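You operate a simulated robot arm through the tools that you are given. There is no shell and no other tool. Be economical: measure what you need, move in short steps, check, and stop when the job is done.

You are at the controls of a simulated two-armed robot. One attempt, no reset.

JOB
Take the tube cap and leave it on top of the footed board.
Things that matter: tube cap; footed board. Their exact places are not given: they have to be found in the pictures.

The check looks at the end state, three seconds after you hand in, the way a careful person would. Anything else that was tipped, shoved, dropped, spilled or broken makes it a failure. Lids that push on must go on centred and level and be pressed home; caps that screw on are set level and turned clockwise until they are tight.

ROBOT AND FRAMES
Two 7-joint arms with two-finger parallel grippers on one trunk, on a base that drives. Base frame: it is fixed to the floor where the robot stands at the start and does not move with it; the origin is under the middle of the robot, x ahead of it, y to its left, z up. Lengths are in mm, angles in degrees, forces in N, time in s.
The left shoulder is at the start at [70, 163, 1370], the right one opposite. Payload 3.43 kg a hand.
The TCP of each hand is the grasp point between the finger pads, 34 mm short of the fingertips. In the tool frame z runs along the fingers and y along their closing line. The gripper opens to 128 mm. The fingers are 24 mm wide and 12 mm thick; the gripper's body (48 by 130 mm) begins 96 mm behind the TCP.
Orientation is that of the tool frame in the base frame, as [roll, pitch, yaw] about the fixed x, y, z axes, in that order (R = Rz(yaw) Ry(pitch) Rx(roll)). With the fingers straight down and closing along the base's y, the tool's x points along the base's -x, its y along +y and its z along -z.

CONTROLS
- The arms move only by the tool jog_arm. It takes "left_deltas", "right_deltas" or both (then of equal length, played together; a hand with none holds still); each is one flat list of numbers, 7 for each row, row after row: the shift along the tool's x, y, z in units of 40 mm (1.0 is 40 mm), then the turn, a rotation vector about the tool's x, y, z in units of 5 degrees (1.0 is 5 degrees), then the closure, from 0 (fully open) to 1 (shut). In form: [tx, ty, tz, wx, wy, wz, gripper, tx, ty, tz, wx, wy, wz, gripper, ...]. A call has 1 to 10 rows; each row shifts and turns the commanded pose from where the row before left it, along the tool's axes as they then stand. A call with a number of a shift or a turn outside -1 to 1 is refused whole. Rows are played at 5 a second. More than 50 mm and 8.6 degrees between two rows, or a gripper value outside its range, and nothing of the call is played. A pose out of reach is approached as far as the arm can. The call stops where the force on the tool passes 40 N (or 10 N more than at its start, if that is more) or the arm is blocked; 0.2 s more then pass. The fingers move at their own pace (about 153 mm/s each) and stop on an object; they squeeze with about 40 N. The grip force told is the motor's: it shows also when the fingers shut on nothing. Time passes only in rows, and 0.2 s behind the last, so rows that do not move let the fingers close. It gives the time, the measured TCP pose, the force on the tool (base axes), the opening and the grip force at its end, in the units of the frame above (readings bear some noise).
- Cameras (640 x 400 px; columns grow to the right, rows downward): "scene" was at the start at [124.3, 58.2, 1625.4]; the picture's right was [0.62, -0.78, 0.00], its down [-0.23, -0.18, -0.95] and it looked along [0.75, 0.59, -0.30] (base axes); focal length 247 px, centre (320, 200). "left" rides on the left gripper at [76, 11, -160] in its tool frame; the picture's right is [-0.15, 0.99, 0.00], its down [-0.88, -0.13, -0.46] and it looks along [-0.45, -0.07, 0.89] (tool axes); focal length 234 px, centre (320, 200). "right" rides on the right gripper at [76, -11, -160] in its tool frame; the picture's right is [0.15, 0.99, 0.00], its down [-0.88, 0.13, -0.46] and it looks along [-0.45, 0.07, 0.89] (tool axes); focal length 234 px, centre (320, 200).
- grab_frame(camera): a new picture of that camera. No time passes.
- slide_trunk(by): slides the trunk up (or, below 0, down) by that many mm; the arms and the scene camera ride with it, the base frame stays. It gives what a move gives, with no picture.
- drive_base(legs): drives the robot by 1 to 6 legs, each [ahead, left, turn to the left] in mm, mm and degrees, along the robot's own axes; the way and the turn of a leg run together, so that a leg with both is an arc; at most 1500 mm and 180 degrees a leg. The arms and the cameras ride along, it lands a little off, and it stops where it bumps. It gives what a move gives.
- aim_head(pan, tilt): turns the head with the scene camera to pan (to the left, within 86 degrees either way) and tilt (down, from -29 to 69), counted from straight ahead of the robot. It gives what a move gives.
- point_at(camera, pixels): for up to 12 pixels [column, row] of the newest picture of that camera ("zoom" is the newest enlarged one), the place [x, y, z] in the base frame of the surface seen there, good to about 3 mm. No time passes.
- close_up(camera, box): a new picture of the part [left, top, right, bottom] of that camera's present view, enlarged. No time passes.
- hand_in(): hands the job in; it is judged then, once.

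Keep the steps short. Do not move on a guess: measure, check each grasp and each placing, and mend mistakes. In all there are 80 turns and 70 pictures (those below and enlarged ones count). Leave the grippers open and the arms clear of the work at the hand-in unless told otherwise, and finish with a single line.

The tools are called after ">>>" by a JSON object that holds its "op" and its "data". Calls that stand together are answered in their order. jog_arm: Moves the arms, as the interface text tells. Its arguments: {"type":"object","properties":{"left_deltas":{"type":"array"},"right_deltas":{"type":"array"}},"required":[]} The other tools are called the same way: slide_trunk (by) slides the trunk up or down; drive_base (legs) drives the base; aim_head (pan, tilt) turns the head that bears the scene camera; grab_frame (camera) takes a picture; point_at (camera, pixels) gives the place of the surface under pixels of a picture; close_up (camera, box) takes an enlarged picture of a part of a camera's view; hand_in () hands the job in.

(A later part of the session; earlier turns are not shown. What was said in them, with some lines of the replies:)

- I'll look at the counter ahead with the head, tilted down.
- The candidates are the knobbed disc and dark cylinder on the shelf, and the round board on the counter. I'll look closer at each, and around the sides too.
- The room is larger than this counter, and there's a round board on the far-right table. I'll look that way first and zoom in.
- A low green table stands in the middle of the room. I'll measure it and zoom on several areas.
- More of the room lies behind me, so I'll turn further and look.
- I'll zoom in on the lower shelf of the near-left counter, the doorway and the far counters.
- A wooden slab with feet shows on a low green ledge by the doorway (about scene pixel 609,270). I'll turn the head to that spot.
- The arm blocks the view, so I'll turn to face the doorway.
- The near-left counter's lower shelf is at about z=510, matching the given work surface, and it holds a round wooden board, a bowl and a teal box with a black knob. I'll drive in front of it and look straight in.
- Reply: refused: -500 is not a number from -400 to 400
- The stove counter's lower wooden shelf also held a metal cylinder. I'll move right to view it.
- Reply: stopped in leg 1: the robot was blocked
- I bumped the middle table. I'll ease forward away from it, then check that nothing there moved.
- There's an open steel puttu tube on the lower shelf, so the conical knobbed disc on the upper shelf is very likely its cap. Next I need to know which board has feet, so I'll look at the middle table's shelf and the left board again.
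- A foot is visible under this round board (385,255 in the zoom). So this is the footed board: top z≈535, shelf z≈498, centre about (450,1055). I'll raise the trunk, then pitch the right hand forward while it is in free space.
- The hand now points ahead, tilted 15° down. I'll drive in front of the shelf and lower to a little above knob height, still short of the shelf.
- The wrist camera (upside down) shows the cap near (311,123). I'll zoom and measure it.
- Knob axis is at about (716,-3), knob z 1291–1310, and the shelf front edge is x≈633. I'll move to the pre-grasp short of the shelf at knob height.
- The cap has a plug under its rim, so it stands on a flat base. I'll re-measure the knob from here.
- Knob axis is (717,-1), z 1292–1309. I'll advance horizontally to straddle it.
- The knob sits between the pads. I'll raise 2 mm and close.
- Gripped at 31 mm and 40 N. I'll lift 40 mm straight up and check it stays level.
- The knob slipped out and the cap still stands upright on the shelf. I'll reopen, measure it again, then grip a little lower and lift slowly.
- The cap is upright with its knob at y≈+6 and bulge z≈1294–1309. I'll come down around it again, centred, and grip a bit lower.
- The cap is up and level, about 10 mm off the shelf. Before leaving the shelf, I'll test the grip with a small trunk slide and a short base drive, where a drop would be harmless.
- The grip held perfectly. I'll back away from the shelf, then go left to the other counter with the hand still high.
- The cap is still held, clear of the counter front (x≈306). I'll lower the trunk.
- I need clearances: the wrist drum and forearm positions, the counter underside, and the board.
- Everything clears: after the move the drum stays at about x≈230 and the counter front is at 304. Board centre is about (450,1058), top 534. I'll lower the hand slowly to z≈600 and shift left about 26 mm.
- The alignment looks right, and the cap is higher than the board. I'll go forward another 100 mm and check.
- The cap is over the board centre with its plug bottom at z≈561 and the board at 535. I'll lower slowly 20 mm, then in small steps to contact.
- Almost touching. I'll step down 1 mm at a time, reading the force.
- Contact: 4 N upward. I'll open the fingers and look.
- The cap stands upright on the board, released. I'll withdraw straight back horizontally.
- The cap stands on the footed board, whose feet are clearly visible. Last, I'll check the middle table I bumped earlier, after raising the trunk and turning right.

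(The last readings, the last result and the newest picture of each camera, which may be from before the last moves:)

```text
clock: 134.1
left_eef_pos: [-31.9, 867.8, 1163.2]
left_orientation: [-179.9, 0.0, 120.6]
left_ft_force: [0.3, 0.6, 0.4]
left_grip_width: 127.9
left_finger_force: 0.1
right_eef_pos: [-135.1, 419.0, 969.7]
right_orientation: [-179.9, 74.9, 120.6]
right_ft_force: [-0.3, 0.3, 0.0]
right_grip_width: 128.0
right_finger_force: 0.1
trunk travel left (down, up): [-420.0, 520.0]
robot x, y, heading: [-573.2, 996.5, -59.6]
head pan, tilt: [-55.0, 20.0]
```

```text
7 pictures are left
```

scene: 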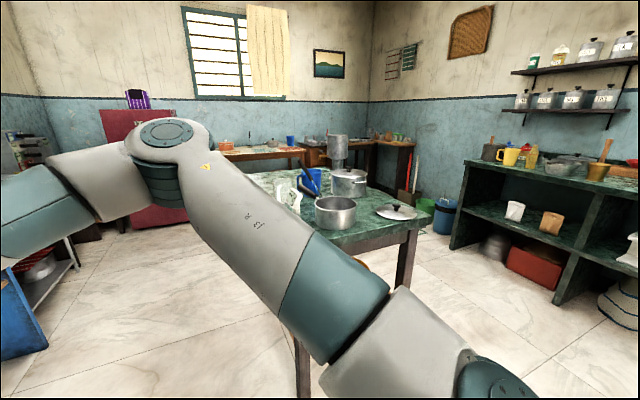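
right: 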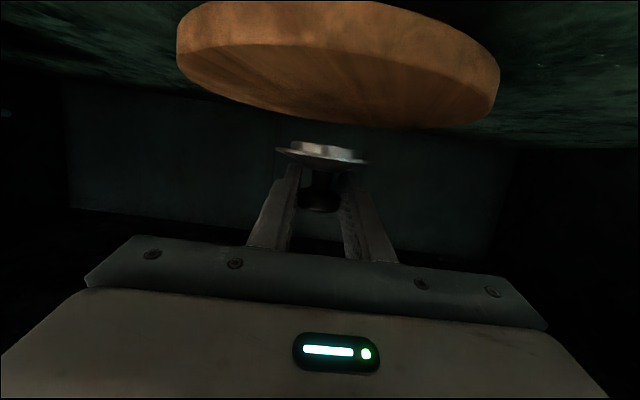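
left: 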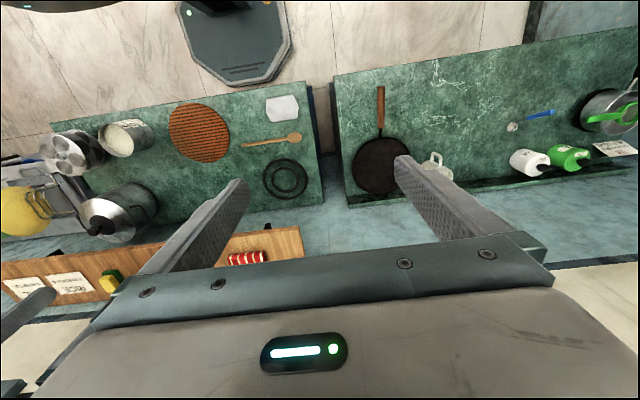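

The table items stand upright, but the scale is hidden by the arm. One more small turn to see it.

>>> {"op": "drive_base", "data": {"legs": [[0, 0, -25]]}}

>>> {"op": "slide_trunk", "data": {"by": 300}}

>>> {"op": "aim_head", "data": {"pan": -25, "tilt": 40}}

>>> {"op": "grab_frame", "data": {"camera": "scene"}}

```text
clock: 135.8
left_eef_pos: [-139.1, 647.7, 1161.6]
left_orientation: [-179.9, -0.1, 95.3]
left_ft_force: [-0.2, -0.2, 0.2]
left_grip_width: 128.1
left_finger_force: 0.0
right_eef_pos: [-425.5, 286.3, 969.7]
right_orientation: [-179.9, 74.8, 95.1]
right_ft_force: [-0.8, -0.3, 0.5]
right_grip_width: 128.0
right_finger_force: 0.0
trunk travel left (down, up): [-420.0, 520.0]
robot x, y, heading: [-570.7, 995.8, -85.1]
head pan, tilt: [-55.0, 20.0]
```

```text
clock: 138.8
left_eef_pos: [-140.0, 647.9, 1462.0]
left_orientation: [180.0, -0.1, 95.2]
left_ft_force: [-0.7, 0.6, -0.4]
left_grip_width: 128.0
left_finger_force: 0.1
right_eef_pos: [-425.7, 287.0, 1269.8]
right_orientation: [-179.8, 75.0, 95.3]
right_ft_force: [-0.4, 0.0, 0.3]
right_grip_width: 128.2
right_finger_force: 0.0
trunk travel left (down, up): [-720.0, 220.0]
robot x, y, heading: [-572.9, 999.3, -84.8]
head pan, tilt: [-55.0, 20.0]
```

```text
clock: 139.8
left_eef_pos: [-138.2, 648.2, 1461.6]
left_orientation: [-180.0, 0.0, 95.4]
left_ft_force: [-0.3, -0.5, -0.2]
left_grip_width: 128.1
left_finger_force: 0.1
right_eef_pos: [-425.5, 287.8, 1269.7]
right_orientation: [-179.9, 74.9, 95.3]
right_ft_force: [0.4, 0.4, -0.1]
right_grip_width: 128.1
right_finger_force: 0.0
trunk travel left (down, up): [-720.0, 220.0]
robot x, y, heading: [-569.7, 998.5, -84.7]
head pan, tilt: [-25.0, 40.0]
```

```text
6 pictures are left
```

scene: 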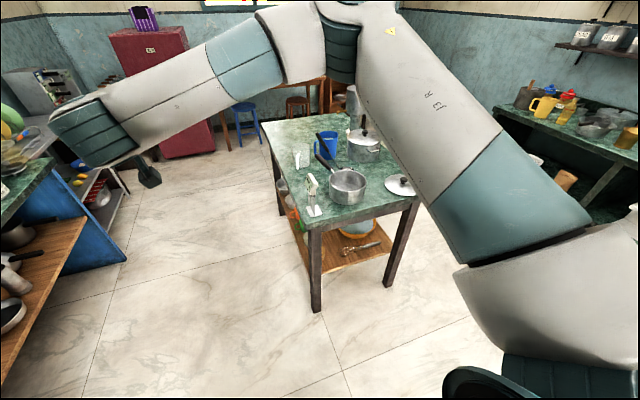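

The scale (313,195) and everything else on the table are upright and in place. Both grippers are open and the arms are clear, so I'm handing in.

>>> {"op": "hand_in", "data": {}}

```text
The job is handed in.
```

The tube cap is standing upright on top of the footed board; I bumped the middle table once on the way, but everything I could see on it afterwards was upright.
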